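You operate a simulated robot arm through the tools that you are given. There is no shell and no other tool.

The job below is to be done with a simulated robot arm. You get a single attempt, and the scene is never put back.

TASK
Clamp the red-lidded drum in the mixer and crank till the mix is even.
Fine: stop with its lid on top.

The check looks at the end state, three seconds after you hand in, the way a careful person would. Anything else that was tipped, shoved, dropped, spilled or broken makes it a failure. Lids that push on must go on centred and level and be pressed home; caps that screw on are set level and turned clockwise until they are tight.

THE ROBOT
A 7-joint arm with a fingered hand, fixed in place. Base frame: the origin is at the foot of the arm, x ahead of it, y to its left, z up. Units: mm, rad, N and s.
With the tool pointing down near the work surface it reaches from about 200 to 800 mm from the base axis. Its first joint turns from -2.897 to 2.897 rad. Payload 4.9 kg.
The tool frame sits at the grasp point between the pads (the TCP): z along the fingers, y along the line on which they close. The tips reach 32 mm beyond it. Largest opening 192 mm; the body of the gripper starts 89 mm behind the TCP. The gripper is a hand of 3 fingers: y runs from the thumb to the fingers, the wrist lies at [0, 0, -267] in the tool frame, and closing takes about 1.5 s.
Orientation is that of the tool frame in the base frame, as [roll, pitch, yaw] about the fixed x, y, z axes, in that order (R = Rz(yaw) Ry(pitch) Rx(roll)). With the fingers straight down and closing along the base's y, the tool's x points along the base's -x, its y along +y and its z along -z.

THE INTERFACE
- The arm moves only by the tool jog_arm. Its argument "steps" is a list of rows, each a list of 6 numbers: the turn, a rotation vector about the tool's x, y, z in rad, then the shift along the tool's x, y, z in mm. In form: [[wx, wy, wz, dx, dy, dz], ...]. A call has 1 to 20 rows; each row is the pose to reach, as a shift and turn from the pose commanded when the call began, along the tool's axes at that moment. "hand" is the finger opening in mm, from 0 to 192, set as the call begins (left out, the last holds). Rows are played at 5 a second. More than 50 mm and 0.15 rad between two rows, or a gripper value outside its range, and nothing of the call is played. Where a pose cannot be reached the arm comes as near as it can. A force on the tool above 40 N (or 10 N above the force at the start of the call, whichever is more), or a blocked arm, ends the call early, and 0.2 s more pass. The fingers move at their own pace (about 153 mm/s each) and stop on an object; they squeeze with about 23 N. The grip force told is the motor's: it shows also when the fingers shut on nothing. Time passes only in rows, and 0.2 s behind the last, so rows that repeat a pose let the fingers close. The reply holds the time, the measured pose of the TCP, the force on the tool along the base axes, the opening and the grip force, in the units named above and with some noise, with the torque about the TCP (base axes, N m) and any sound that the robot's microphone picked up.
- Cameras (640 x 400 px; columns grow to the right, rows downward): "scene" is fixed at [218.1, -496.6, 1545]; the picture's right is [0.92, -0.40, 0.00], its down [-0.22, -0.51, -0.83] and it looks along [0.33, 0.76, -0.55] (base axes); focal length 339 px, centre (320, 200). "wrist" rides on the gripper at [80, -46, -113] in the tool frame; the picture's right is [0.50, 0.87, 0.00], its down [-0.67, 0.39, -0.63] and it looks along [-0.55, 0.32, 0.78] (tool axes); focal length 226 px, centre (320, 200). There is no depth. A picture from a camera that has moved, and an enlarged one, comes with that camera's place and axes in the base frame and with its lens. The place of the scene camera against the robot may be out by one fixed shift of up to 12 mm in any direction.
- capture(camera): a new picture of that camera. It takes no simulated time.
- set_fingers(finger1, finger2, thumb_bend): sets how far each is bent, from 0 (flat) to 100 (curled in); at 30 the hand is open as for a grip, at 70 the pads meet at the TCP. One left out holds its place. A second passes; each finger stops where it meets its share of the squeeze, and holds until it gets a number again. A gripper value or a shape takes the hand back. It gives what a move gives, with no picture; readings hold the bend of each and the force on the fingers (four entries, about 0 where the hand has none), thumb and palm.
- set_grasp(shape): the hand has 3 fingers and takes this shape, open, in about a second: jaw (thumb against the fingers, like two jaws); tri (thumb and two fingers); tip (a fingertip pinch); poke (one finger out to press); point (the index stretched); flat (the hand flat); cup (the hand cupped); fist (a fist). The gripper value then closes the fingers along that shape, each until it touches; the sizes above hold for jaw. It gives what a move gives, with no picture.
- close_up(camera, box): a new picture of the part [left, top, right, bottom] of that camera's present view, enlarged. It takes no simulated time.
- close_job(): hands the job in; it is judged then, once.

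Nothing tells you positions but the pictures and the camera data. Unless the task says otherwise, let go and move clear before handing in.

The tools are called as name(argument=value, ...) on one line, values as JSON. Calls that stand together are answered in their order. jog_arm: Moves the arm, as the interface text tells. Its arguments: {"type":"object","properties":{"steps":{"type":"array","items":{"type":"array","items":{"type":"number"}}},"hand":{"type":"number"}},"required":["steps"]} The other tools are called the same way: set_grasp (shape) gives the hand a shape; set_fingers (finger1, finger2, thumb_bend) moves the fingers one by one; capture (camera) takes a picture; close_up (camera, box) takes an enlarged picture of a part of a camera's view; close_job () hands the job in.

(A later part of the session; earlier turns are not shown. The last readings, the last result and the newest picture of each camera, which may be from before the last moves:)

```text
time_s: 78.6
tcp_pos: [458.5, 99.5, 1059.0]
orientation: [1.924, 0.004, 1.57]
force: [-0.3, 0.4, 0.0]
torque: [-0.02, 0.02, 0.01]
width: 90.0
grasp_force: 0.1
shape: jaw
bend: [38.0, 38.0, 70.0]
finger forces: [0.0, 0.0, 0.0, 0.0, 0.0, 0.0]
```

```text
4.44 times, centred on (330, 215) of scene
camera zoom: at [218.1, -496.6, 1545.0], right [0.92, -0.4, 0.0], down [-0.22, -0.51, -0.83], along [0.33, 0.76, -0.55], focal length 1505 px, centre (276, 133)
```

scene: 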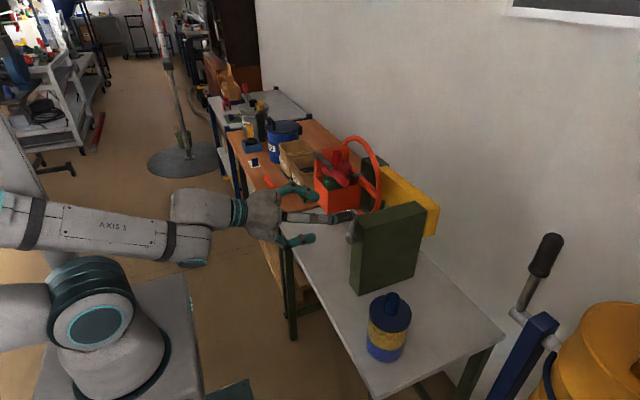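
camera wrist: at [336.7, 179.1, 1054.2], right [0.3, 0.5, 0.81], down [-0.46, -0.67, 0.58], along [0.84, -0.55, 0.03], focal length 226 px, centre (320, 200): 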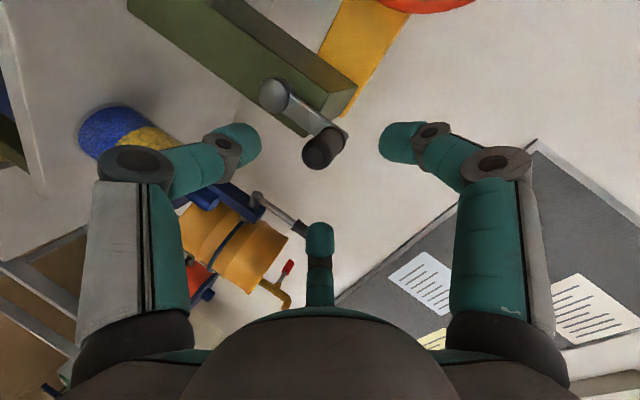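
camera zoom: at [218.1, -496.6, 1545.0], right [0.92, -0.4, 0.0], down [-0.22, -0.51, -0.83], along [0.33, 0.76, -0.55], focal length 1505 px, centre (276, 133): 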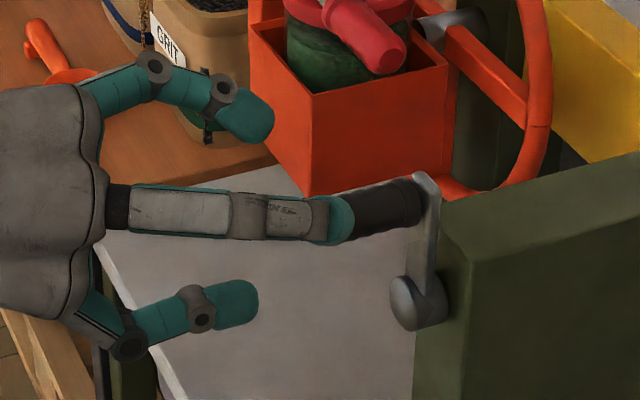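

The crank handle axis is near (y 99.5, z 1036), spanning x 502–552, and the crank axis is at about (y 104, z 961), so radius is about 75 mm. I advance so the fingers surround the handle end-on.

jog_arm(steps=[[0, 0, 0, 0, 0.8, 12.7], [0, 0, 0, 0, 1.6, 25.5], [0, 0, 0, 0, 2.4, 38.2], [0, 0, 0, 0, 2.4, 38.2]])

capture(camera="wrist")

close_up(camera="scene", box=[270, 170, 390, 260])

```text
time_s: 79.6
tcp_pos: [494.3, 99.8, 1049.3]
orientation: [1.922, 0.003, 1.569]
force: [-0.5, -0.4, 0.4]
torque: [-0.01, 0.0, 0.01]
width: 89.8
grasp_force: 0.0
shape: jaw
bend: [38.0, 38.0, 70.0]
finger forces: [0.1, 0.1, 0.0, 0.0, 0.1, 0.0]
```

```text
taken
camera wrist: at [372.3, 178.8, 1044.0], right [0.3, 0.5, 0.81], down [-0.46, -0.67, 0.58], along [0.84, -0.55, 0.03], focal length 226 px, centre (320, 200)
```

wrist: 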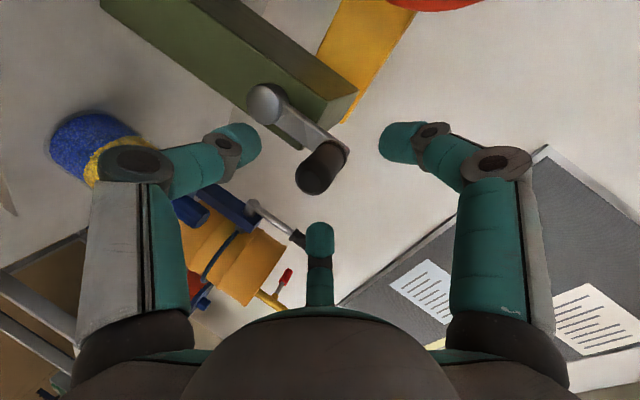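

```text
4.44 times, centred on (330, 215) of scene
camera zoom: at [218.1, -496.6, 1545.0], right [0.92, -0.4, 0.0], down [-0.22, -0.51, -0.83], along [0.33, 0.76, -0.55], focal length 1505 px, centre (276, 133)
```

zoom: 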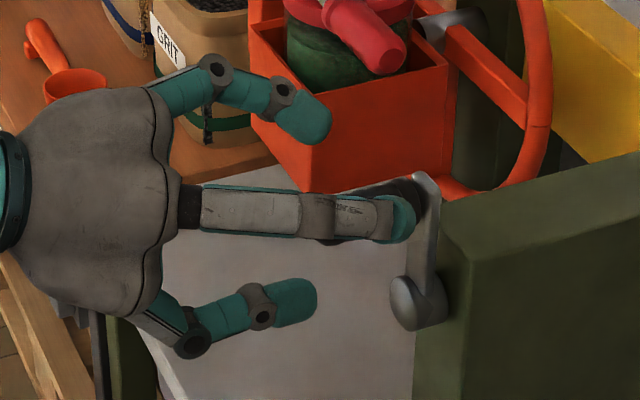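

jog_arm(steps=[[0, 0, 0, 0, 0, 0], [0, 0, 0, 0, 0, 0], [0, 0, 0, 0, 0, 0], [0, 0, 0, 0, 0, 0], [0, 0, 0, 0, 0, 0], [0, 0, 0, 0, 0, 0]], hand=10)

capture(camera="wrist")

close_up(camera="scene", box=[270, 170, 390, 260])

```text
time_s: 81.0
tcp_pos: [494.5, 100.0, 1048.3]
orientation: [1.925, 0.003, 1.569]
force: [-4.4, 0.0, -9.1]
torque: [0.01, 0.39, 0.0]
width: 17.2
grasp_force: 23.0
shape: jaw
bend: [74.0, 74.0, 70.0]
finger forces: [18.5, 18.3, 0.0, 0.0, 29.8, 0.1]
```

```text
taken
camera wrist: at [371.9, 178.8, 1043.0], right [0.3, 0.5, 0.81], down [-0.46, -0.67, 0.58], along [0.84, -0.55, 0.03], focal length 226 px, centre (320, 200)
```

wrist: 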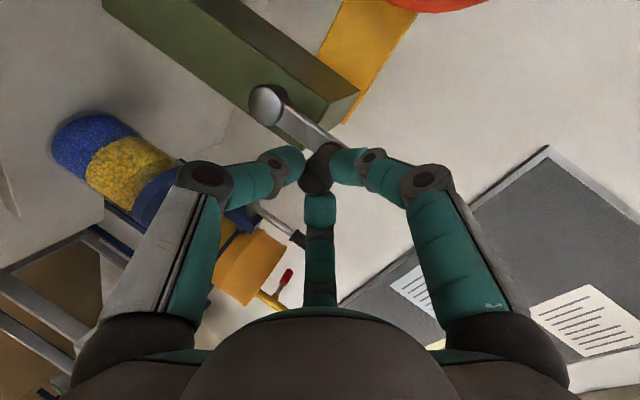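

```text
4.44 times, centred on (330, 215) of scene
camera zoom: at [218.1, -496.6, 1545.0], right [0.92, -0.4, 0.0], down [-0.22, -0.51, -0.83], along [0.33, 0.76, -0.55], focal length 1505 px, centre (276, 133)
```

zoom: 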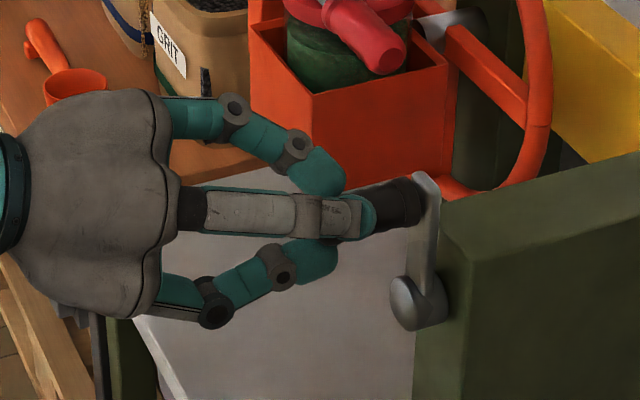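

The fingers hold the crank handle. I try the first 0.6 rad of a turn (radius about 75 mm) toward -y and check the forces and the cradle.

jog_arm(steps=[[0, 0, 0, 0, -1.9, 0.7], [0, 0, 0, -7.5, -2.7, 1.0], [0, 0, 0, -14.8, -4.1, 1.5], [0, 0, 0, -21.9, -6.3, 2.3], [0, 0, 0, -28.8, -9.1, 3.4], [0, 0, 0, -35.3, -12.5, 4.6], [0, 0, 0, -41.5, -16.5, 6.1], [0, 0, 0, -41.5, -16.5, 6.1]])

capture(camera="wrist")

close_up(camera="scene", box=[270, 120, 430, 260])

```text
time_s: 82.8
tcp_pos: [494.8, 73.4, 1030.7]
orientation: [1.92, 0.006, 1.563]
force: [-7.9, 0.0, -2.8]
torque: [-0.09, 0.0, 0.19]
width: 14.2
grasp_force: 22.5
shape: jaw
bend: [76.0, 77.0, 66.0]
finger forces: [8.4, 0.0, 0.0, 0.0, 0.0, 0.0]
out of reach, approached as far as the arm can: row 6, 7, 8
```

```text
taken
camera wrist: at [372.6, 153.5, 1025.8], right [0.3, 0.5, 0.81], down [-0.47, -0.66, 0.58], along [0.83, -0.55, 0.03], focal length 226 px, centre (320, 200)
```

wrist: 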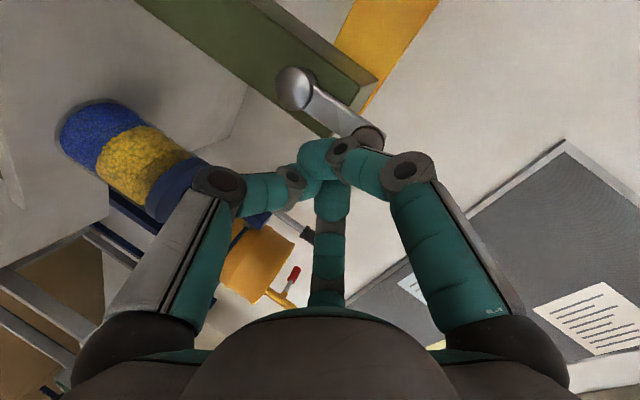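

```text
2.86 times, centred on (350, 190) of scene
camera zoom: at [218.1, -496.6, 1545.0], right [0.92, -0.4, 0.0], down [-0.22, -0.51, -0.83], along [0.33, 0.76, -0.55], focal length 968 px, centre (234, 229)
```

zoom: 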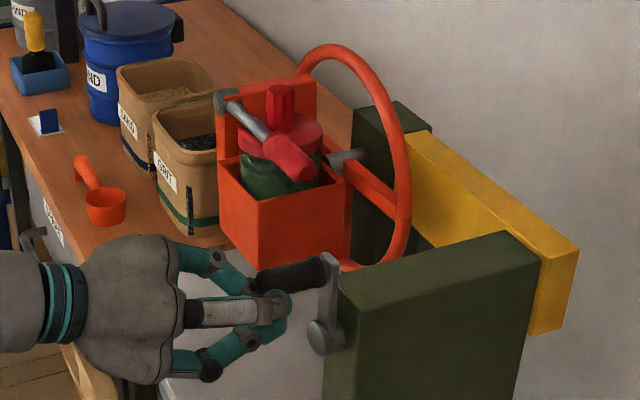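

The handle slipped out of the fingertips and the crank did not move; also the arm ran out of reach in this attitude below y≈70. I back off and dry-test a circle with a steeper tilt in free space.

jog_arm(steps=[[0, 0, 0, 0, 0, 0], [0, 0, 0, 0, 0, 0], [0, 0, 0, 0, 0, 0], [0, 0, 0, 0, 0, -15], [0, 0, 0, 0, 0, -35], [0, 0, 0, 0, 0, -55], [0, 0, 0, 0, 0, -55]], hand=90)

close_up(camera="scene", box=[270, 120, 430, 260])

```text
time_s: 84.4
tcp_pos: [441.1, 67.7, 1050.5]
orientation: [1.926, 0.005, 1.565]
force: [1.1, 0.1, 0.4]
torque: [-0.03, -0.01, 0.02]
width: 89.8
grasp_force: 0.0
shape: jaw
bend: [38.0, 38.0, 70.0]
finger forces: [0.0, 0.0, 0.1, 0.0, 0.1, 0.0]
out of reach, approached as far as the arm can: row 4, 5, 6, 7
```

```text
2.86 times, centred on (350, 190) of scene
camera zoom: at [218.1, -496.6, 1545.0], right [0.92, -0.4, 0.0], down [-0.22, -0.51, -0.83], along [0.33, 0.76, -0.55], focal length 968 px, centre (234, 229)
```

zoom: 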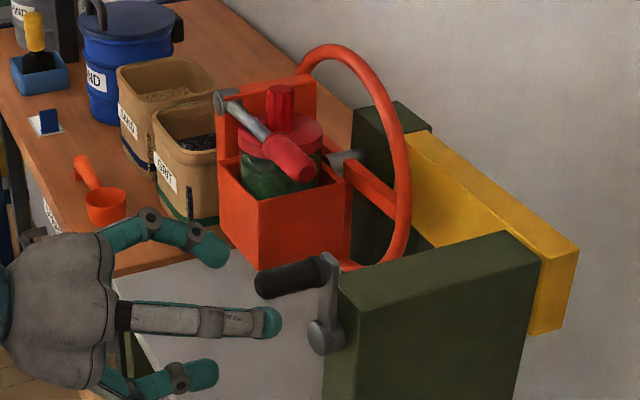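

jog_arm(steps=[[0.109, 0, 0, 9, 3.7, 2.4], [0.218, 0, 0, 18, 7.4, 4.7], [0.327, 0, 0, 27, 11, 7], [0.436, 0, 0, 36.3, 14.7, 9.4], [0.436, 0, 0, 36.3, 14.7, 9.4]])

capture(camera="wrist")

```text
time_s: 85.6
tcp_pos: [455.0, 104.9, 1059.7]
orientation: [2.361, 0.004, 1.571]
force: [0.0, 0.2, 0.3]
torque: [-0.03, -0.01, 0.03]
width: 90.3
grasp_force: 0.0
shape: jaw
bend: [38.0, 38.0, 70.0]
finger forces: [0.0, 0.1, 0.1, 0.0, 0.0, 0.0]
out of reach, approached as far as the arm can: row 1, 2, 3
```

```text
taken
camera wrist: at [343.1, 183.5, 1107.3], right [0.61, 0.5, 0.61], down [-0.17, -0.67, 0.72], along [0.77, -0.55, -0.33], focal length 226 px, centre (320, 200)
```

wrist: 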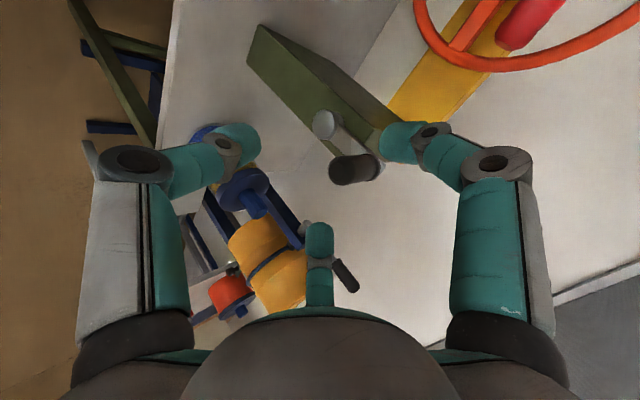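

In this 45° attitude the arm reaches the spot. I dry-run one full circle here, clear of the crank, to confirm reach.

jog_arm(steps=[[0, 0, 0, -25.7, -3.2, 3.2], [0, 0, 0, -48.3, -12.4, 12.5], [0, 0, 0, -65.1, -26.5, 26.8], [0, 0, 0, -73.9, -43.8, 44.2], [0, 0, 0, -73.8, -62.2, 62.7], [0, 0, 0, -64.7, -79.5, 80.1], [0, 0, 0, -47.8, -93.5, 94.3], [0, 0, 0, -25.1, -102.6, 103.4], [0, 0, 0, 0.6, -105.6, 106.5], [0, 0, 0, 26.3, -102.2, 103.1], [0, 0, 0, 48.8, -92.9, 93.7], [0, 0, 0, 65.4, -78.7, 79.4], [0, 0, 0, 74, -61.3, 61.8], [0, 0, 0, 73.7, -42.9, 43.3], [0, 0, 0, 64.4, -25.8, 26], [0, 0, 0, 47.3, -11.8, 11.9], [0, 0, 0, 24.5, -2.9, 2.9], [0, 0, 0, 0, 0, 0], [0, 0, 0, 0, 0, 0]])

```text
time_s: 89.6
tcp_pos: [454.1, 102.0, 1059.7]
orientation: [2.357, 0.003, 1.57]
force: [0.4, 1.0, 0.0]
torque: [0.02, -0.02, 0.0]
width: 90.2
grasp_force: 0.0
shape: jaw
bend: [38.0, 38.0, 70.0]
finger forces: [0.0, 0.1, 0.1, 0.0, 0.0, 0.0]
```

The full circle is reachable in this attitude. I advance so the fingers surround the middle of the handle and close on it.

jog_arm(steps=[[0, 0, 0, -2, 8.9, 8.2], [0, 0, 0, -2, 17.7, 16.3], [0, 0, 0, -2, 26.5, 24.4], [0, 0, 0, -2, 35.6, 33.4], [0, 0, 0, -2, 35.6, 33.4]])

capture(camera="wrist")

close_up(camera="scene", box=[270, 160, 400, 260])

```text
time_s: 90.8
tcp_pos: [505.3, 101.6, 1064.3]
orientation: [2.358, 0.004, 1.57]
force: [0.8, 0.3, 0.0]
torque: [0.0, -0.02, 0.01]
width: 90.1
grasp_force: 0.1
shape: jaw
bend: [38.0, 38.0, 70.0]
finger forces: [0.1, 0.0, 0.0, 0.0, 0.0, 0.0]
```

```text
taken
camera wrist: at [392.5, 181.0, 1110.8], right [0.61, 0.5, 0.61], down [-0.17, -0.67, 0.72], along [0.77, -0.55, -0.32], focal length 226 px, centre (320, 200)
```

wrist: 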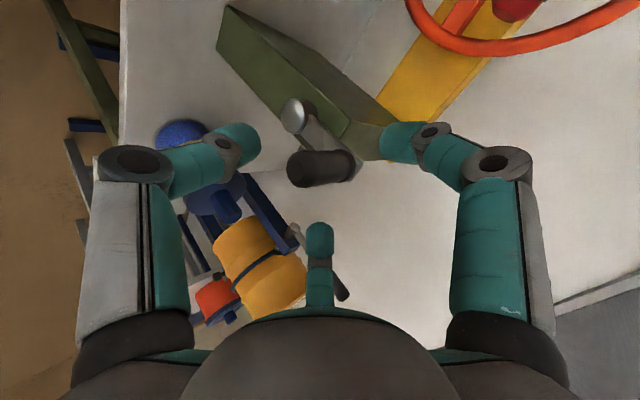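

```text
4.00 times, centred on (335, 210) of scene
camera zoom: at [218.1, -496.6, 1545.0], right [0.92, -0.4, 0.0], down [-0.22, -0.51, -0.83], along [0.33, 0.76, -0.55], focal length 1355 px, centre (260, 160)
```

zoom: 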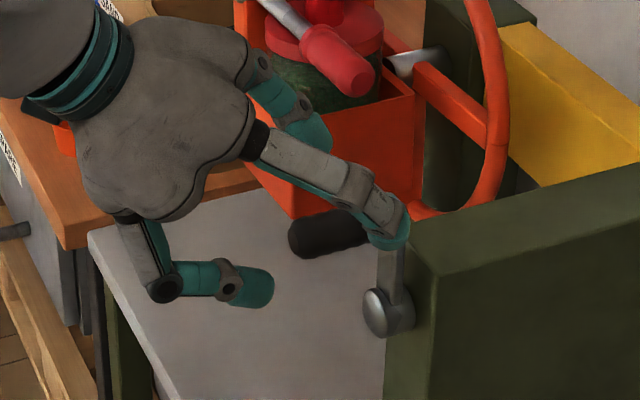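

jog_arm(steps=[[0, 0, 0, 0, -4, -4], [0, 0, 0, 0, -4, -4], [0, 0, 0, 0, -4, -4], [0, 0, 0, 0, -4, -4], [0, 0, 0, 0, -4, -4], [0, 0, 0, 0, -4, -4]], hand=10)

close_up(camera="wrist", box=[200, 60, 440, 260])

close_up(camera="scene", box=[270, 160, 400, 260])

```text
time_s: 92.2
tcp_pos: [497.8, 100.0, 1063.3]
orientation: [2.358, 0.006, 1.569]
force: [-14.7, -3.1, 1.1]
torque: [-0.05, 0.25, -0.02]
width: 16.3
grasp_force: 23.1
shape: jaw
bend: [74.0, 73.0, 70.0]
finger forces: [18.2, 18.3, 0.1, 0.1, 27.3, 0.1]
```

```text
2.00 times, centred on (320, 160) of wrist
camera zoom: at [386.3, 179.9, 1110.7], right [0.61, 0.5, 0.61], down [-0.17, -0.67, 0.72], along [0.77, -0.55, -0.33], focal length 452 px, centre (320, 280)
```

zoom: 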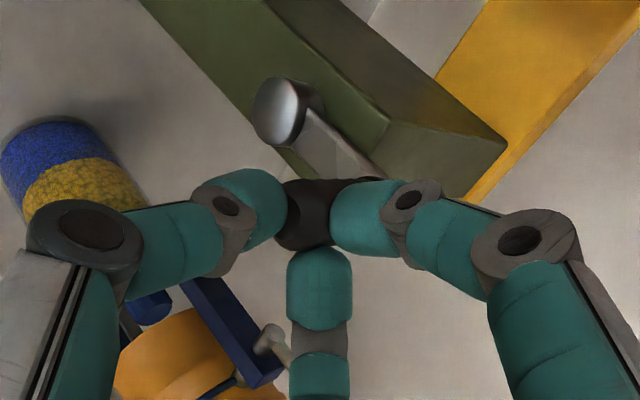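

```text
4.00 times, centred on (335, 210) of scene
camera zoom: at [218.1, -496.6, 1545.0], right [0.92, -0.4, 0.0], down [-0.22, -0.51, -0.83], along [0.33, 0.76, -0.55], focal length 1355 px, centre (260, 160)
```

zoom: 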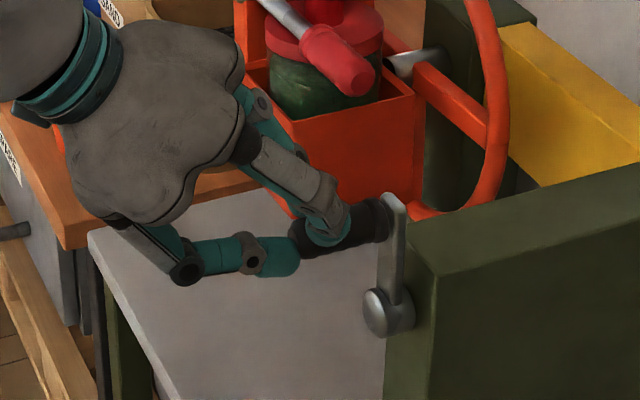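

jog_arm(steps=[[0, 0, 0, -3.7, -0.2, 0.2], [0, 0, 0, -7.5, -0.6, 0.6], [0, 0, 0, -11.2, -1.1, 1.1], [0, 0, 0, -14.8, -1.7, 1.7], [0, 0, 0, -14.8, -1.7, 1.7]])

close_up(camera="scene", box=[270, 120, 430, 260])

```text
time_s: 93.2
tcp_pos: [499.0, 90.6, 1064.3]
orientation: [2.354, -0.001, 1.575]
force: [-26.9, 9.1, 7.2]
torque: [0.33, 0.41, 0.64]
width: 16.7
grasp_force: 23.2
shape: jaw
bend: [74.0, 77.0, 70.0]
finger forces: [30.1, 0.1, 0.1, 0.0, 28.5, 0.0]
stopped in row 4: the force on the tool passed its limit at 41 N (the readings are from after the stop); the commanded pose is now the measured one
```

```text
2.86 times, centred on (350, 190) of scene
camera zoom: at [218.1, -496.6, 1545.0], right [0.92, -0.4, 0.0], down [-0.22, -0.51, -0.83], along [0.33, 0.76, -0.55], focal length 968 px, centre (234, 229)
```

zoom: 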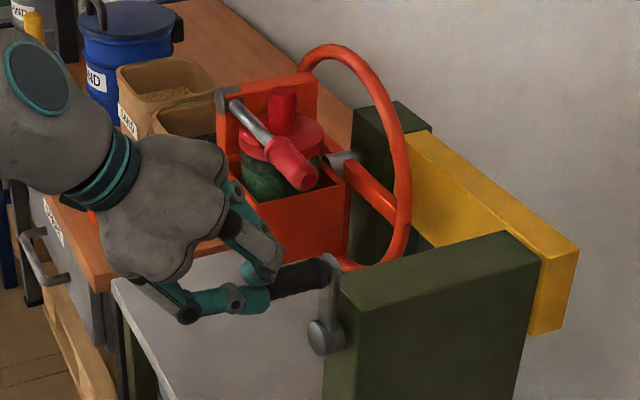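

The crank resisted in that direction (force limit reached, mostly the fingers' own squeeze pushing back along x). I loosen to a cage that does not squeeze and try pushing the other way.

jog_arm(steps=[[0, 0, 0, 5, 0, 0], [0, 0, 0, 9.5, 0, 0], [0, 0, 0, 9.5, 0, 4], [0, 0, 0, 9.5, 0, 8], [0, 0, 0, 9.5, 0, 8]], hand=40)

close_up(camera="wrist", box=[200, 60, 440, 260])

close_up(camera="scene", box=[270, 160, 400, 260])

```text
time_s: 94.4
tcp_pos: [505.4, 98.6, 1058.6]
orientation: [2.353, -0.003, 1.571]
force: [-1.4, -0.1, 0.3]
torque: [0.0, 0.01, 0.02]
width: 39.6
grasp_force: 0.1
shape: jaw
bend: [77.0, 77.0, 70.0]
finger forces: [0.1, 0.1, 0.0, 0.0, 0.7, 0.1]
```

```text
2.00 times, centred on (320, 160) of wrist
camera zoom: at [392.2, 176.6, 1105.7], right [0.61, 0.5, 0.61], down [-0.17, -0.67, 0.72], along [0.77, -0.54, -0.32], focal length 452 px, centre (320, 280)
```

zoom: 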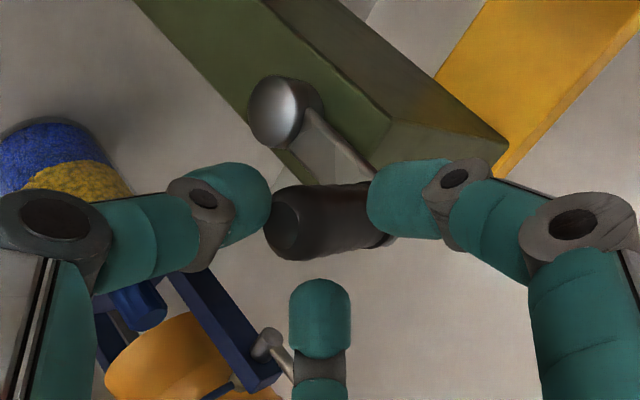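

```text
4.00 times, centred on (335, 210) of scene
camera zoom: at [218.1, -496.6, 1545.0], right [0.92, -0.4, 0.0], down [-0.22, -0.51, -0.83], along [0.33, 0.76, -0.55], focal length 1355 px, centre (260, 160)
```

zoom: 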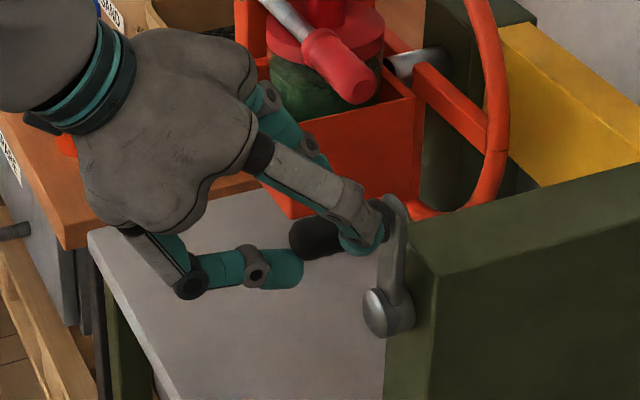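

jog_arm(steps=[[0, 0, 0, 0, 4, -4], [0, 0, 0, 0, 4, -4], [0, 0, 0, 0, 4, -4], [0, 0, 0, 6, 4, -4], [0, 0, 0, 12, 3.5, -3.5], [0, 0, 0, 18, 3, -3], [0, 0, 0, 18, 3, -3]], hand=24)

close_up(camera="wrist", box=[200, 60, 440, 260])

close_up(camera="scene", box=[270, 120, 430, 260])

```text
time_s: 96.0
tcp_pos: [505.6, 117.3, 1063.9]
orientation: [2.351, -0.003, 1.574]
force: [-5.5, -2.4, 3.1]
torque: [-0.09, 0.04, -0.19]
width: 25.3
grasp_force: 0.0
shape: jaw
bend: [75.0, 57.0, 70.0]
finger forces: [0.0, 6.0, 0.1, 0.0, 4.0, 0.0]
```

```text
2.00 times, centred on (320, 160) of wrist
camera zoom: at [392.4, 195.6, 1111.0], right [0.61, 0.5, 0.62], down [-0.17, -0.67, 0.72], along [0.77, -0.54, -0.32], focal length 452 px, centre (320, 280)
```

zoom: 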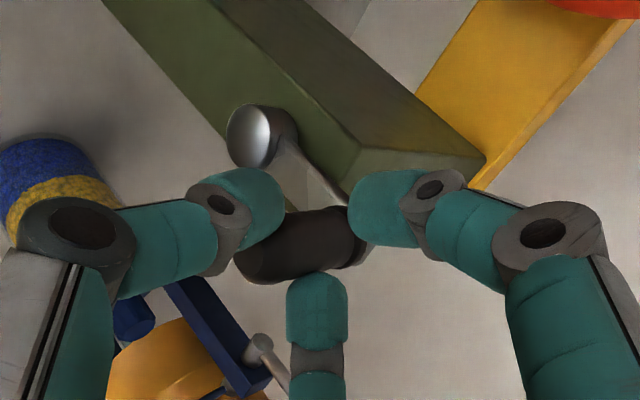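

```text
2.86 times, centred on (350, 190) of scene
camera zoom: at [218.1, -496.6, 1545.0], right [0.92, -0.4, 0.0], down [-0.22, -0.51, -0.83], along [0.33, 0.76, -0.55], focal length 968 px, centre (234, 229)
```

zoom: 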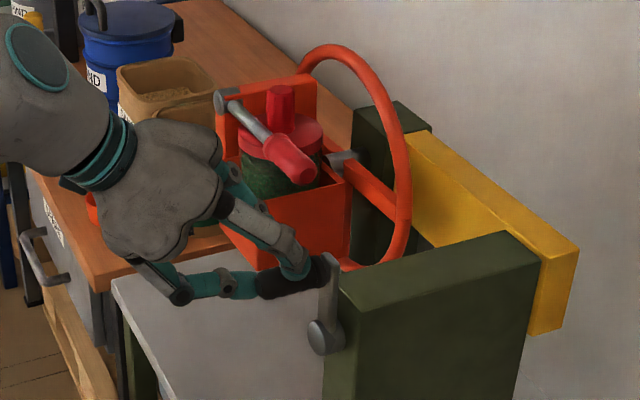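

close_up(camera="scene", box=[310, 190, 390, 250])

```text
6.67 times, centred on (350, 220) of scene
camera zoom: at [218.1, -496.6, 1545.0], right [0.92, -0.4, 0.0], down [-0.22, -0.51, -0.83], along [0.33, 0.76, -0.55], focal length 2258 px, centre (120, 67)
```

zoom: 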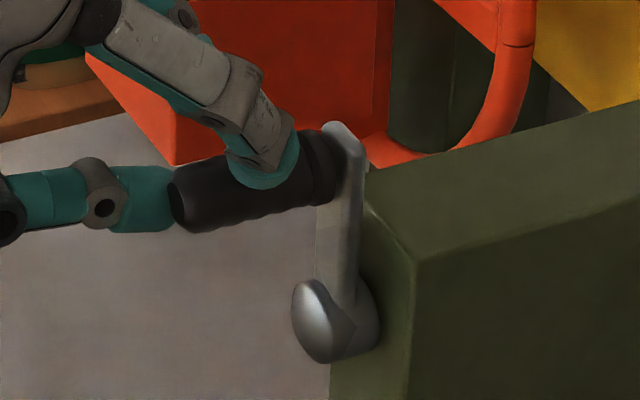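

The ring's mark shows the cradle did turn about 2–3° with that push toward +y, so that direction seems to work. I squeeze again and push further toward +y along the arc.

jog_arm(steps=[[0, 0, 0, 0, 0, 0], [0, 0, 0, 0, 0, 0], [0, 0, 0, 0, 0, 0], [0, 0, 0, 0, 0, 0], [0, 0, 0, 5, -0.4, 0.4], [0, 0, 0, 10, -1.2, 1.2], [0, 0, 0, 10, -1.2, 1.2]], hand=5)

close_up(camera="scene", box=[310, 190, 390, 250])

close_up(camera="wrist", box=[200, 60, 440, 260])

```text
time_s: 97.6
tcp_pos: [506.3, 127.5, 1065.7]
orientation: [2.346, -0.006, 1.58]
force: [-5.8, 14.3, 29.3]
torque: [-0.16, -0.48, -0.25]
width: 16.0
grasp_force: 23.2
shape: jaw
bend: [70.0, 56.0, 66.0]
finger forces: [30.9, 28.4, 0.1, 0.0, 27.4, 0.0]
```

```text
6.67 times, centred on (350, 220) of scene
camera zoom: at [218.1, -496.6, 1545.0], right [0.92, -0.4, 0.0], down [-0.22, -0.51, -0.83], along [0.33, 0.76, -0.55], focal length 2258 px, centre (120, 67)
```

zoom: 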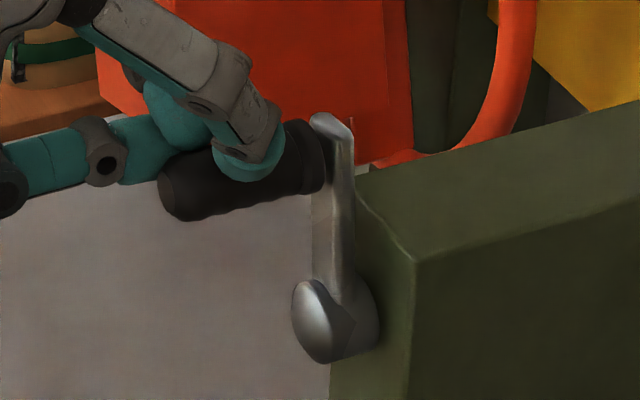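

```text
2.00 times, centred on (320, 160) of wrist
camera zoom: at [393.2, 206.5, 1111.8], right [0.6, 0.5, 0.62], down [-0.18, -0.68, 0.72], along [0.78, -0.54, -0.32], focal length 452 px, centre (320, 280)
```

zoom: 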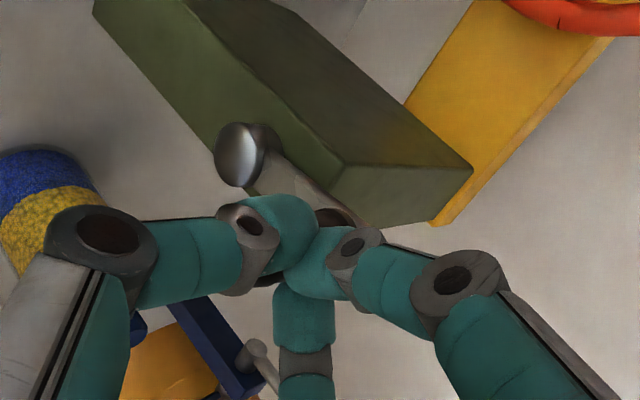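

The crank turned about 20° toward +y with modest force, so that is the working direction. The grip is crooked though, so I open, back off, and set up again with a flatter 32° tilt.

jog_arm(steps=[[0, 0, 0, 0, 0, 0], [0, 0, 0, 0, 0, 0], [0, 0, 0, 0, 0, 0], [0, 0, 0, 0, -10, -10], [0, 0, 0, 0, -22, -22], [0, 0, 0, 0, -35, -35], [0, 0, 0, 0, -42, -42], [0, 0, 0, 0, -42, -42]], hand=90)

close_up(camera="scene", box=[270, 120, 430, 260])

capture(camera="wrist")

```text
time_s: 99.4
tcp_pos: [446.9, 126.1, 1060.1]
orientation: [2.353, -0.001, 1.572]
force: [0.6, -0.1, -0.5]
torque: [0.04, 0.03, -0.04]
width: 90.0
grasp_force: 0.1
shape: jaw
bend: [38.0, 38.0, 70.0]
finger forces: [0.0, 0.0, 0.0, 0.0, 0.0, 0.1]
```

```text
2.86 times, centred on (350, 190) of scene
camera zoom: at [218.1, -496.6, 1545.0], right [0.92, -0.4, 0.0], down [-0.22, -0.51, -0.83], along [0.33, 0.76, -0.55], focal length 968 px, centre (234, 229)
```

zoom: 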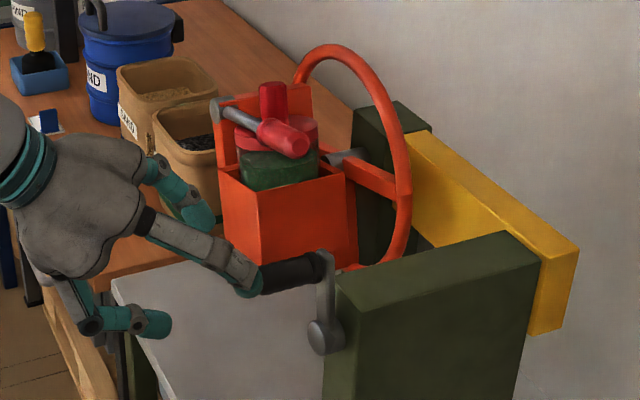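

```text
taken
camera wrist: at [333.5, 203.7, 1106.7], right [0.61, 0.5, 0.61], down [-0.17, -0.67, 0.72], along [0.77, -0.54, -0.32], focal length 226 px, centre (320, 200)
```

wrist: 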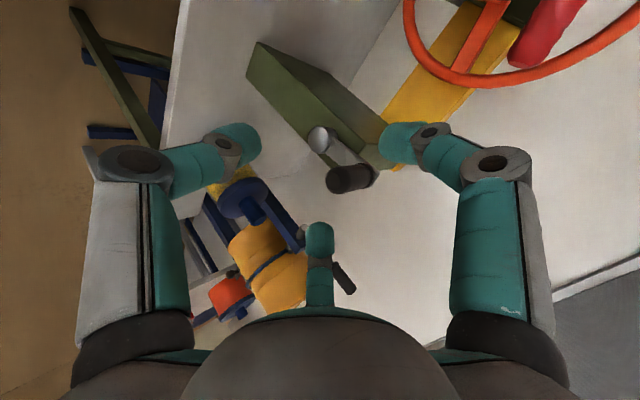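

close_up(camera="wrist", box=[290, 110, 400, 210])

close_up(camera="scene", box=[310, 180, 390, 240])

```text
4.00 times, centred on (345, 160) of wrist
camera zoom: at [333.5, 203.7, 1106.7], right [0.61, 0.5, 0.61], down [-0.17, -0.67, 0.72], along [0.77, -0.54, -0.32], focal length 904 px, centre (220, 360)
```

zoom: 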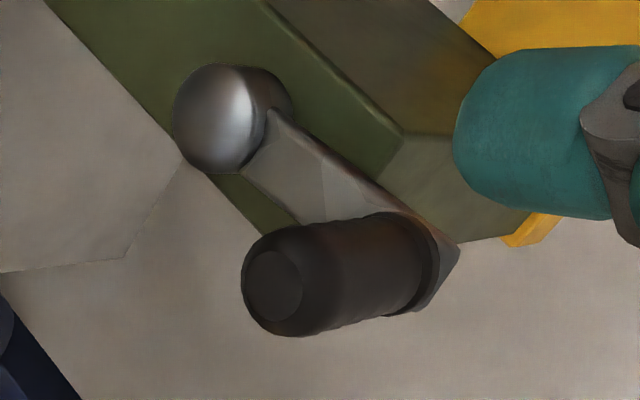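

```text
6.67 times, centred on (350, 210) of scene
camera zoom: at [218.1, -496.6, 1545.0], right [0.92, -0.4, 0.0], down [-0.22, -0.51, -0.83], along [0.33, 0.76, -0.55], focal length 2258 px, centre (120, 133)
```

zoom: 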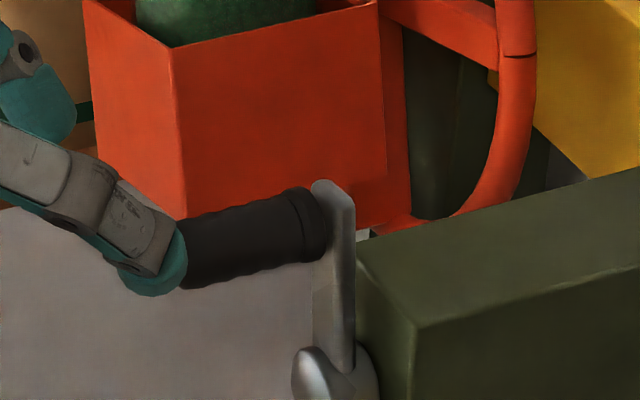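

The handle's end is at about (502, 110, 1035). I set the flatter tilt in front of it.

jog_arm(steps=[[-0.076, 0, 0, -5, 3, 3], [-0.152, 0, 0, -10, 6, 6], [-0.228, 0, 0, -15, 9.2, 9.2], [-0.228, 0, 0, -15, 9.2, 9.2]])

close_up(camera="wrist", box=[220, 60, 420, 220])

```text
time_s: 100.4
tcp_pos: [459.8, 111.9, 1062.0]
orientation: [2.124, -0.003, 1.573]
force: [-0.2, -0.3, 0.2]
torque: [0.01, 0.01, -0.01]
width: 89.7
grasp_force: 0.0
shape: jaw
bend: [38.0, 38.0, 70.0]
finger forces: [0.1, 0.1, 0.0, 0.0, 0.0, 0.0]
```

```text
2.50 times, centred on (320, 140) of wrist
camera zoom: at [339.0, 190.2, 1081.6], right [0.45, 0.5, 0.74], down [-0.33, -0.67, 0.66], along [0.83, -0.54, -0.14], focal length 565 px, centre (320, 350)
```

zoom: 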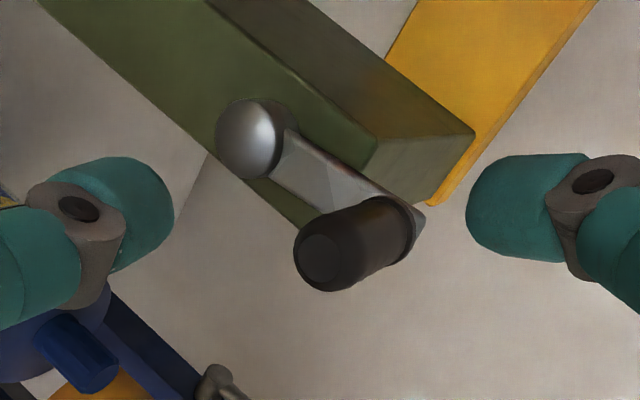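

jog_arm(steps=[[0, 0, 0, -0.3, 4.5, 11.8], [0, 0, 0, -0.6, 8.9, 23.6], [0, 0, 0, -0.9, 13.4, 35.4], [0, 0, 0, -0.9, 13.4, 35.4]])

jog_arm(steps=[[0, 0, 0, 0, 0, 0], [0, 0, 0, 0, 0, 0], [0, 0, 0, 0, 0, 0], [0, 0, 0, 0, 0, 0], [0, 0, 0, 0, 0, 0], [0, 0, 0, 0, 0, 0]], hand=10)

close_up(camera="wrist", box=[200, 60, 440, 260])

close_up(camera="scene", box=[290, 170, 390, 250])

```text
time_s: 101.4
tcp_pos: [496.6, 110.2, 1054.9]
orientation: [2.125, -0.001, 1.572]
force: [-0.3, 0.1, 0.3]
torque: [-0.02, 0.0, 0.04]
width: 89.5
grasp_force: 0.0
shape: jaw
bend: [38.0, 38.0, 70.0]
finger forces: [0.0, 0.0, 0.0, 0.1, 0.0, 0.1]
```

```text
time_s: 102.8
tcp_pos: [498.0, 109.9, 1052.9]
orientation: [2.128, 0.0, 1.573]
force: [-6.8, 0.0, -11.6]
torque: [0.0, 0.44, -0.05]
width: 17.5
grasp_force: 23.0
shape: jaw
bend: [74.0, 74.0, 70.0]
finger forces: [15.1, 17.1, 0.1, 0.0, 31.5, 0.1]
```

```text
2.00 times, centred on (320, 160) of wrist
camera zoom: at [376.2, 188.8, 1073.8], right [0.46, 0.5, 0.74], down [-0.33, -0.67, 0.66], along [0.83, -0.55, -0.14], focal length 452 px, centre (320, 280)
```

zoom: 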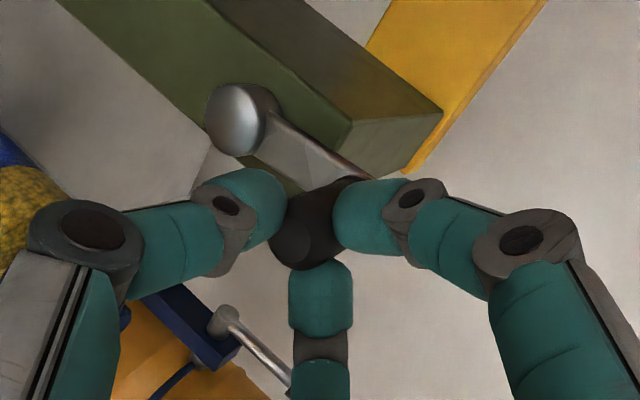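

```text
5.00 times, centred on (340, 210) of scene
camera zoom: at [218.1, -496.6, 1545.0], right [0.92, -0.4, 0.0], down [-0.22, -0.51, -0.83], along [0.33, 0.76, -0.55], focal length 1694 px, centre (220, 150)
```

zoom: 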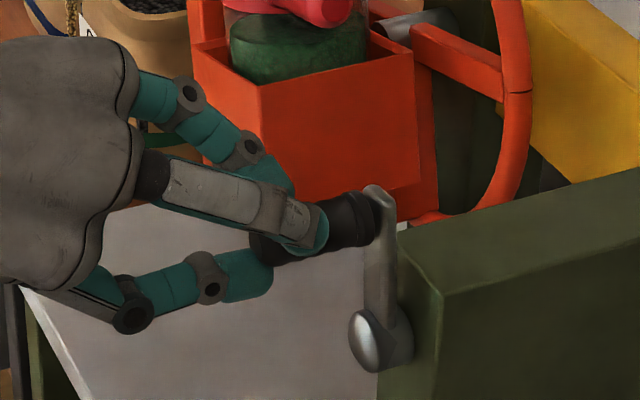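

A clean three-finger grip now. I turn the crank slowly toward +y by 0.4 rad and check.

jog_arm(steps=[[0, 0, 0, 0, -2.6, 1.6], [0, 0, 0, 3.7, -2.9, 1.8], [0, 0, 0, 7.4, -3.5, 2.2], [0, 0, 0, 11, -4.2, 2.6], [0, 0, 0, 14.6, -5.1, 3.1], [0, 0, 0, 18.1, -6.1, 3.7], [0, 0, 0, 21.5, -7.2, 4.5], [0, 0, 0, 24.9, -8.5, 5.2], [0, 0, 0, 28.2, -10, 6.1], [0, 0, 0, 28.2, -10, 6.1]])

close_up(camera="wrist", box=[200, 60, 440, 260])

close_up(camera="scene", box=[270, 120, 430, 260])

```text
time_s: 105.0
tcp_pos: [497.0, 139.4, 1042.4]
orientation: [2.126, -0.001, 1.576]
force: [-7.9, 1.6, 2.1]
torque: [0.05, 0.1, -0.02]
width: 17.3
grasp_force: 23.0
shape: jaw
bend: [74.0, 74.0, 70.0]
finger forces: [21.8, 22.7, 0.0, 0.1, 27.4, 0.0]
```

```text
2.00 times, centred on (320, 160) of wrist
camera zoom: at [375.5, 217.5, 1062.8], right [0.45, 0.5, 0.74], down [-0.33, -0.67, 0.66], along [0.83, -0.54, -0.14], focal length 452 px, centre (320, 280)
```

zoom: 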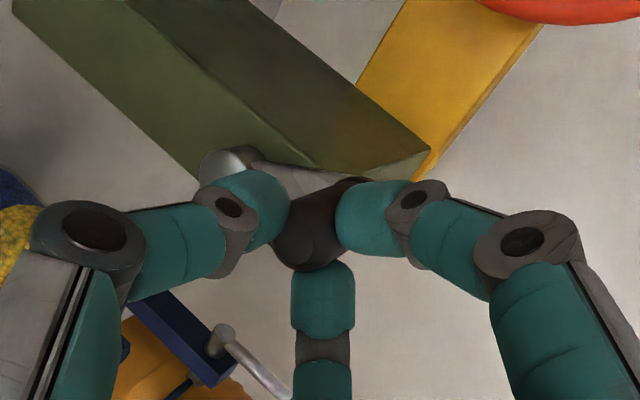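

```text
2.86 times, centred on (350, 190) of scene
camera zoom: at [218.1, -496.6, 1545.0], right [0.92, -0.4, 0.0], down [-0.22, -0.51, -0.83], along [0.33, 0.76, -0.55], focal length 968 px, centre (234, 229)
```

zoom: 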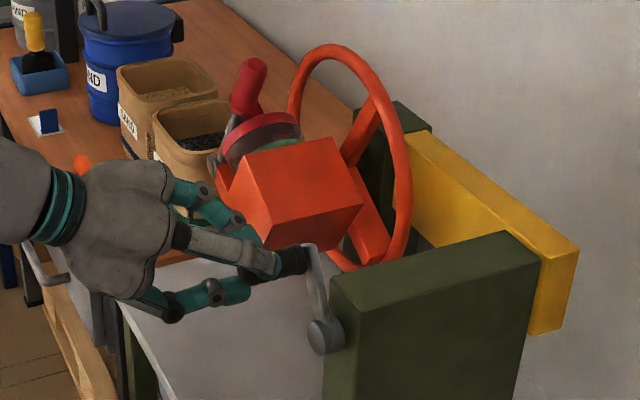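

The cradle turns easily now, several times the crank's angle, and the clamp holds the drum. I continue the turn down to the bottom of the circle.

jog_arm(steps=[[0, 0, 0, 15.0, -9.3, 5.7], [0, 0, 0, 26.9, -21.4, 13.2], [0, 0, 0, 34.9, -35.6, 21.9], [0, 0, 0, 38.5, -51.1, 31.5], [0, 0, 0, 37.5, -66.9, 41.3], [0, 0, 0, 32.0, -82.0, 50.6], [0, 0, 0, 22.2, -95.3, 58.8], [0, 0, 0, 8.9, -106.3, 65.6], [0, 0, 0, -7.3, -114.1, 70.4], [0, 0, 0, -25.2, -118.2, 72.9], [0, 0, 0, -25.2, -118.2, 72.9]])

close_up(camera="scene", box=[270, 120, 430, 260])

capture(camera="wrist")

```text
time_s: 107.4
tcp_pos: [496.4, 113.9, 902.2]
orientation: [2.126, 0.0, 1.571]
force: [5.1, -9.2, -9.8]
torque: [-0.16, 0.11, -0.19]
width: 16.8
grasp_force: 22.9
shape: jaw
bend: [74.0, 74.0, 70.0]
finger forces: [13.8, 20.3, 0.0, 0.0, 25.0, 0.0]
```

```text
2.86 times, centred on (350, 190) of scene
camera zoom: at [218.1, -496.6, 1545.0], right [0.92, -0.4, 0.0], down [-0.22, -0.51, -0.83], along [0.33, 0.76, -0.55], focal length 968 px, centre (234, 229)
```

zoom: 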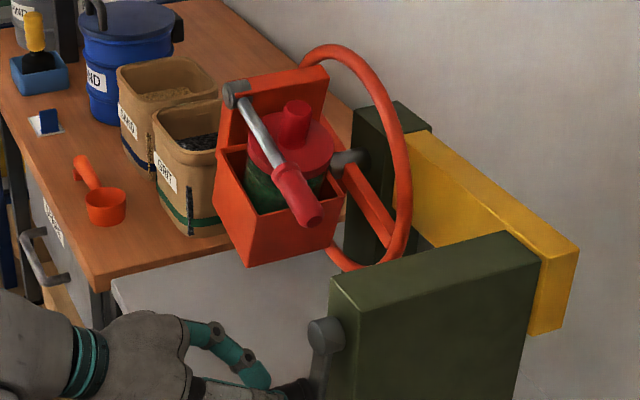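

```text
taken
camera wrist: at [375.0, 192.1, 923.2], right [0.46, 0.5, 0.74], down [-0.33, -0.67, 0.66], along [0.83, -0.55, -0.14], focal length 226 px, centre (320, 200)
```

wrist: 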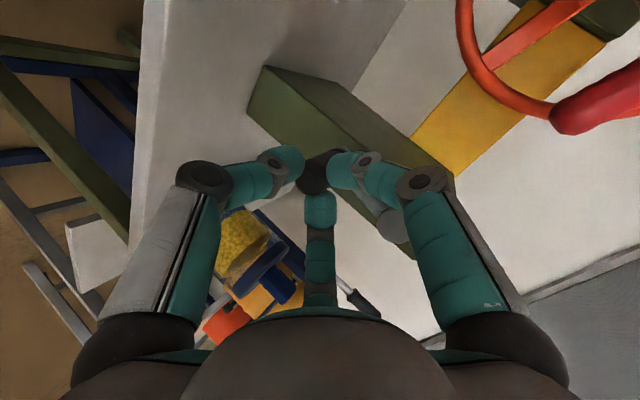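

Half a crank turn made about one full cradle turn, so the ratio is about 2. The grip holds well. I bring the handle up the -y side to the top and check reach and forces.

jog_arm(steps=[[0, 0, 0, -23.3, 0.3, -0.2], [0, 0, 0, -45.3, 6.7, -4.1], [0, 0, 0, -63.9, 18.6, -11.5], [0, 0, 0, -77.3, 34.8, -21.5], [0, 0, 0, -84.2, 53.8, -33.2], [0, 0, 0, -83.8, 73.5, -45.4], [0, 0, 0, -76.3, 92.3, -57], [0, 0, 0, -62.3, 108.2, -66.7], [0, 0, 0, -43.2, 119.6, -73.8], [0, 0, 0, -21, 125.4, -77.3], [0, 0, 0, -21, 125.4, -77.3]])

close_up(camera="scene", box=[270, 120, 430, 260])

close_up(camera="wrist", box=[200, 60, 440, 260])

```text
time_s: 108.0
tcp_pos: [498.4, 74.9, 909.3]
orientation: [2.16, 0.003, 1.567]
force: [-33.9, -7.3, 11.6]
torque: [-0.18, 0.43, -0.1]
width: 19.1
grasp_force: 23.0
shape: jaw
bend: [74.0, 75.0, 70.0]
finger forces: [23.8, 29.3, 0.0, 0.0, 34.0, 0.0]
out of reach, approached as far as the arm can: row 2, 3
stopped in row 3: the force on the tool passed its limit at 48 N (the readings are from after the stop); the commanded pose is now the measured one
```

```text
2.86 times, centred on (350, 190) of scene
camera zoom: at [218.1, -496.6, 1545.0], right [0.92, -0.4, 0.0], down [-0.22, -0.51, -0.83], along [0.33, 0.76, -0.55], focal length 968 px, centre (234, 229)
```

zoom: 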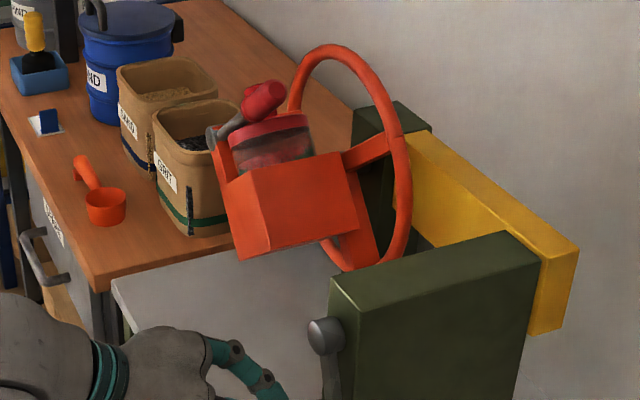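

```text
2.00 times, centred on (320, 160) of wrist
camera zoom: at [378.6, 154.3, 933.1], right [0.48, 0.5, 0.72], down [-0.31, -0.67, 0.68], along [0.82, -0.55, -0.17], focal length 452 px, centre (320, 280)
```

zoom: 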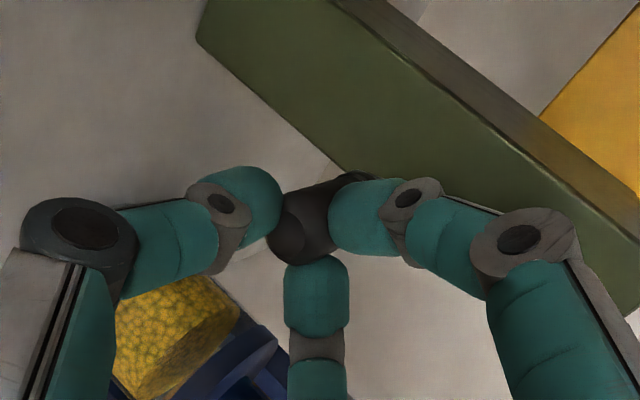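

At this tilt the arm runs out of reach on the low -y side. I re-tilt to 45° about the grip point while keeping hold of the handle.

jog_arm(steps=[[0.07, 0, 0, 0, 2.2, 0.2], [0.14, 0, 0, 0, 4.4, 0.4], [0.2, 0, 0, 0, 6.4, 0.6], [0.2, 0, 0, 0, 6.4, 0.6]])

close_up(camera="wrist", box=[200, 60, 440, 260])

```text
time_s: 109.0
tcp_pos: [503.5, 76.2, 913.0]
orientation: [2.358, 0.005, 1.563]
force: [-26.0, -4.0, 11.3]
torque: [-0.12, -0.03, -0.05]
width: 18.6
grasp_force: 23.3
shape: jaw
bend: [75.0, 75.0, 70.0]
finger forces: [27.4, 31.2, 0.0, 0.1, 29.9, 0.0]
```

```text
2.00 times, centred on (320, 160) of wrist
camera zoom: at [391.7, 155.4, 961.9], right [0.62, 0.5, 0.61], down [-0.18, -0.67, 0.72], along [0.77, -0.55, -0.32], focal length 452 px, centre (320, 280)
```

zoom: 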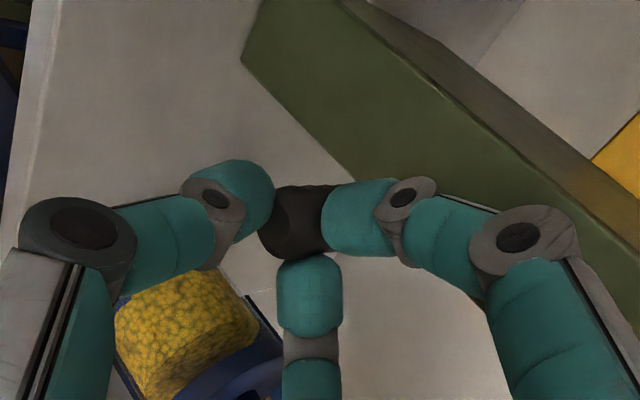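

jog_arm(steps=[[0, 0, 0, 0, 0.7, -5], [0, 0, 0, 0, 0.7, -5], [0, 0, 0, 0, 0.7, -5]], hand=18)

close_up(camera="wrist", box=[200, 60, 440, 260])

```text
time_s: 109.8
tcp_pos: [500.3, 74.8, 919.8]
orientation: [2.36, 0.003, 1.566]
force: [-5.2, 0.0, -6.5]
torque: [0.0, 0.21, 0.03]
width: 18.7
grasp_force: 0.1
shape: jaw
bend: [74.0, 74.0, 70.0]
finger forces: [0.0, 0.0, 0.1, 0.0, 7.4, 0.0]
```

```text
2.00 times, centred on (320, 160) of wrist
camera zoom: at [388.0, 155.0, 965.3], right [0.62, 0.5, 0.61], down [-0.17, -0.67, 0.72], along [0.77, -0.55, -0.33], focal length 452 px, centre (320, 280)
```

zoom: 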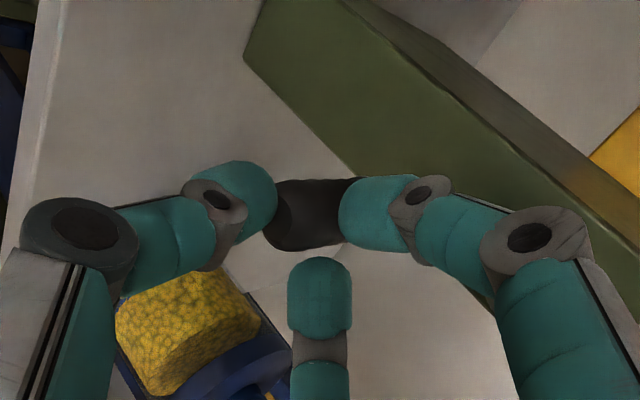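

With the looser cage the forces are small (about 8 N). I continue up the -y side to the top with this 45° tilt.

jog_arm(steps=[[0, 0, 0, -16.2, 6.4, -6.4], [0, 0, 0, -29.6, 15.4, -15.4], [0, 0, 0, -39.5, 26.6, -26.6], [0, 0, 0, -45.1, 39, -39], [0, 0, 0, -46.3, 52.1, -52.1], [0, 0, 0, -42.8, 65, -65], [0, 0, 0, -34.9, 76.9, -76.9], [0, 0, 0, -23.1, 87, -87], [0, 0, 0, -8.1, 94.7, -94.7], [0, 0, 0, 9.1, 99.6, -99.6], [0, 0, 0, 27.5, 101.3, -101.3], [0, 0, 0, 27.5, 101.3, -101.3]])

close_up(camera="scene", box=[270, 120, 430, 260])

close_up(camera="wrist", box=[200, 60, 440, 260])

```text
time_s: 112.4
tcp_pos: [502.7, 102.1, 1062.9]
orientation: [2.358, 0.005, 1.563]
force: [0.2, -1.2, 0.1]
torque: [-0.01, 0.01, 0.0]
width: 18.3
grasp_force: 0.0
shape: jaw
bend: [74.0, 74.0, 70.0]
finger forces: [0.0, 0.1, 0.0, 0.0, 0.1, 0.1]
```

```text
2.86 times, centred on (350, 190) of scene
camera zoom: at [218.1, -496.6, 1545.0], right [0.92, -0.4, 0.0], down [-0.22, -0.51, -0.83], along [0.33, 0.76, -0.55], focal length 968 px, centre (234, 229)
```

zoom: 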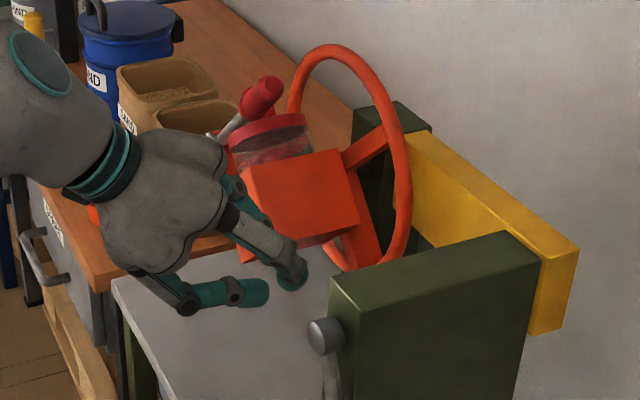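

```text
2.00 times, centred on (320, 160) of wrist
camera zoom: at [390.6, 181.6, 1108.8], right [0.62, 0.5, 0.61], down [-0.18, -0.67, 0.72], along [0.77, -0.55, -0.32], focal length 452 px, centre (320, 280)
```

zoom: 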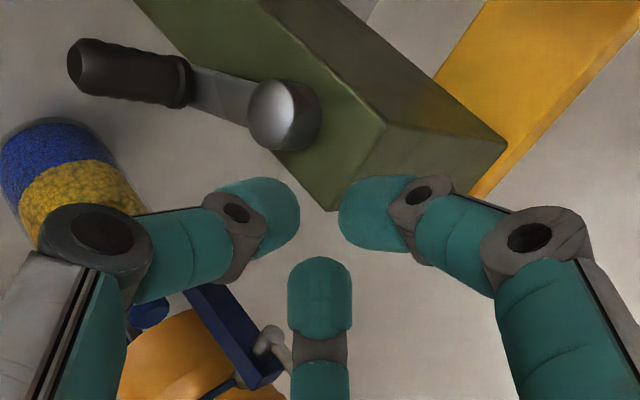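

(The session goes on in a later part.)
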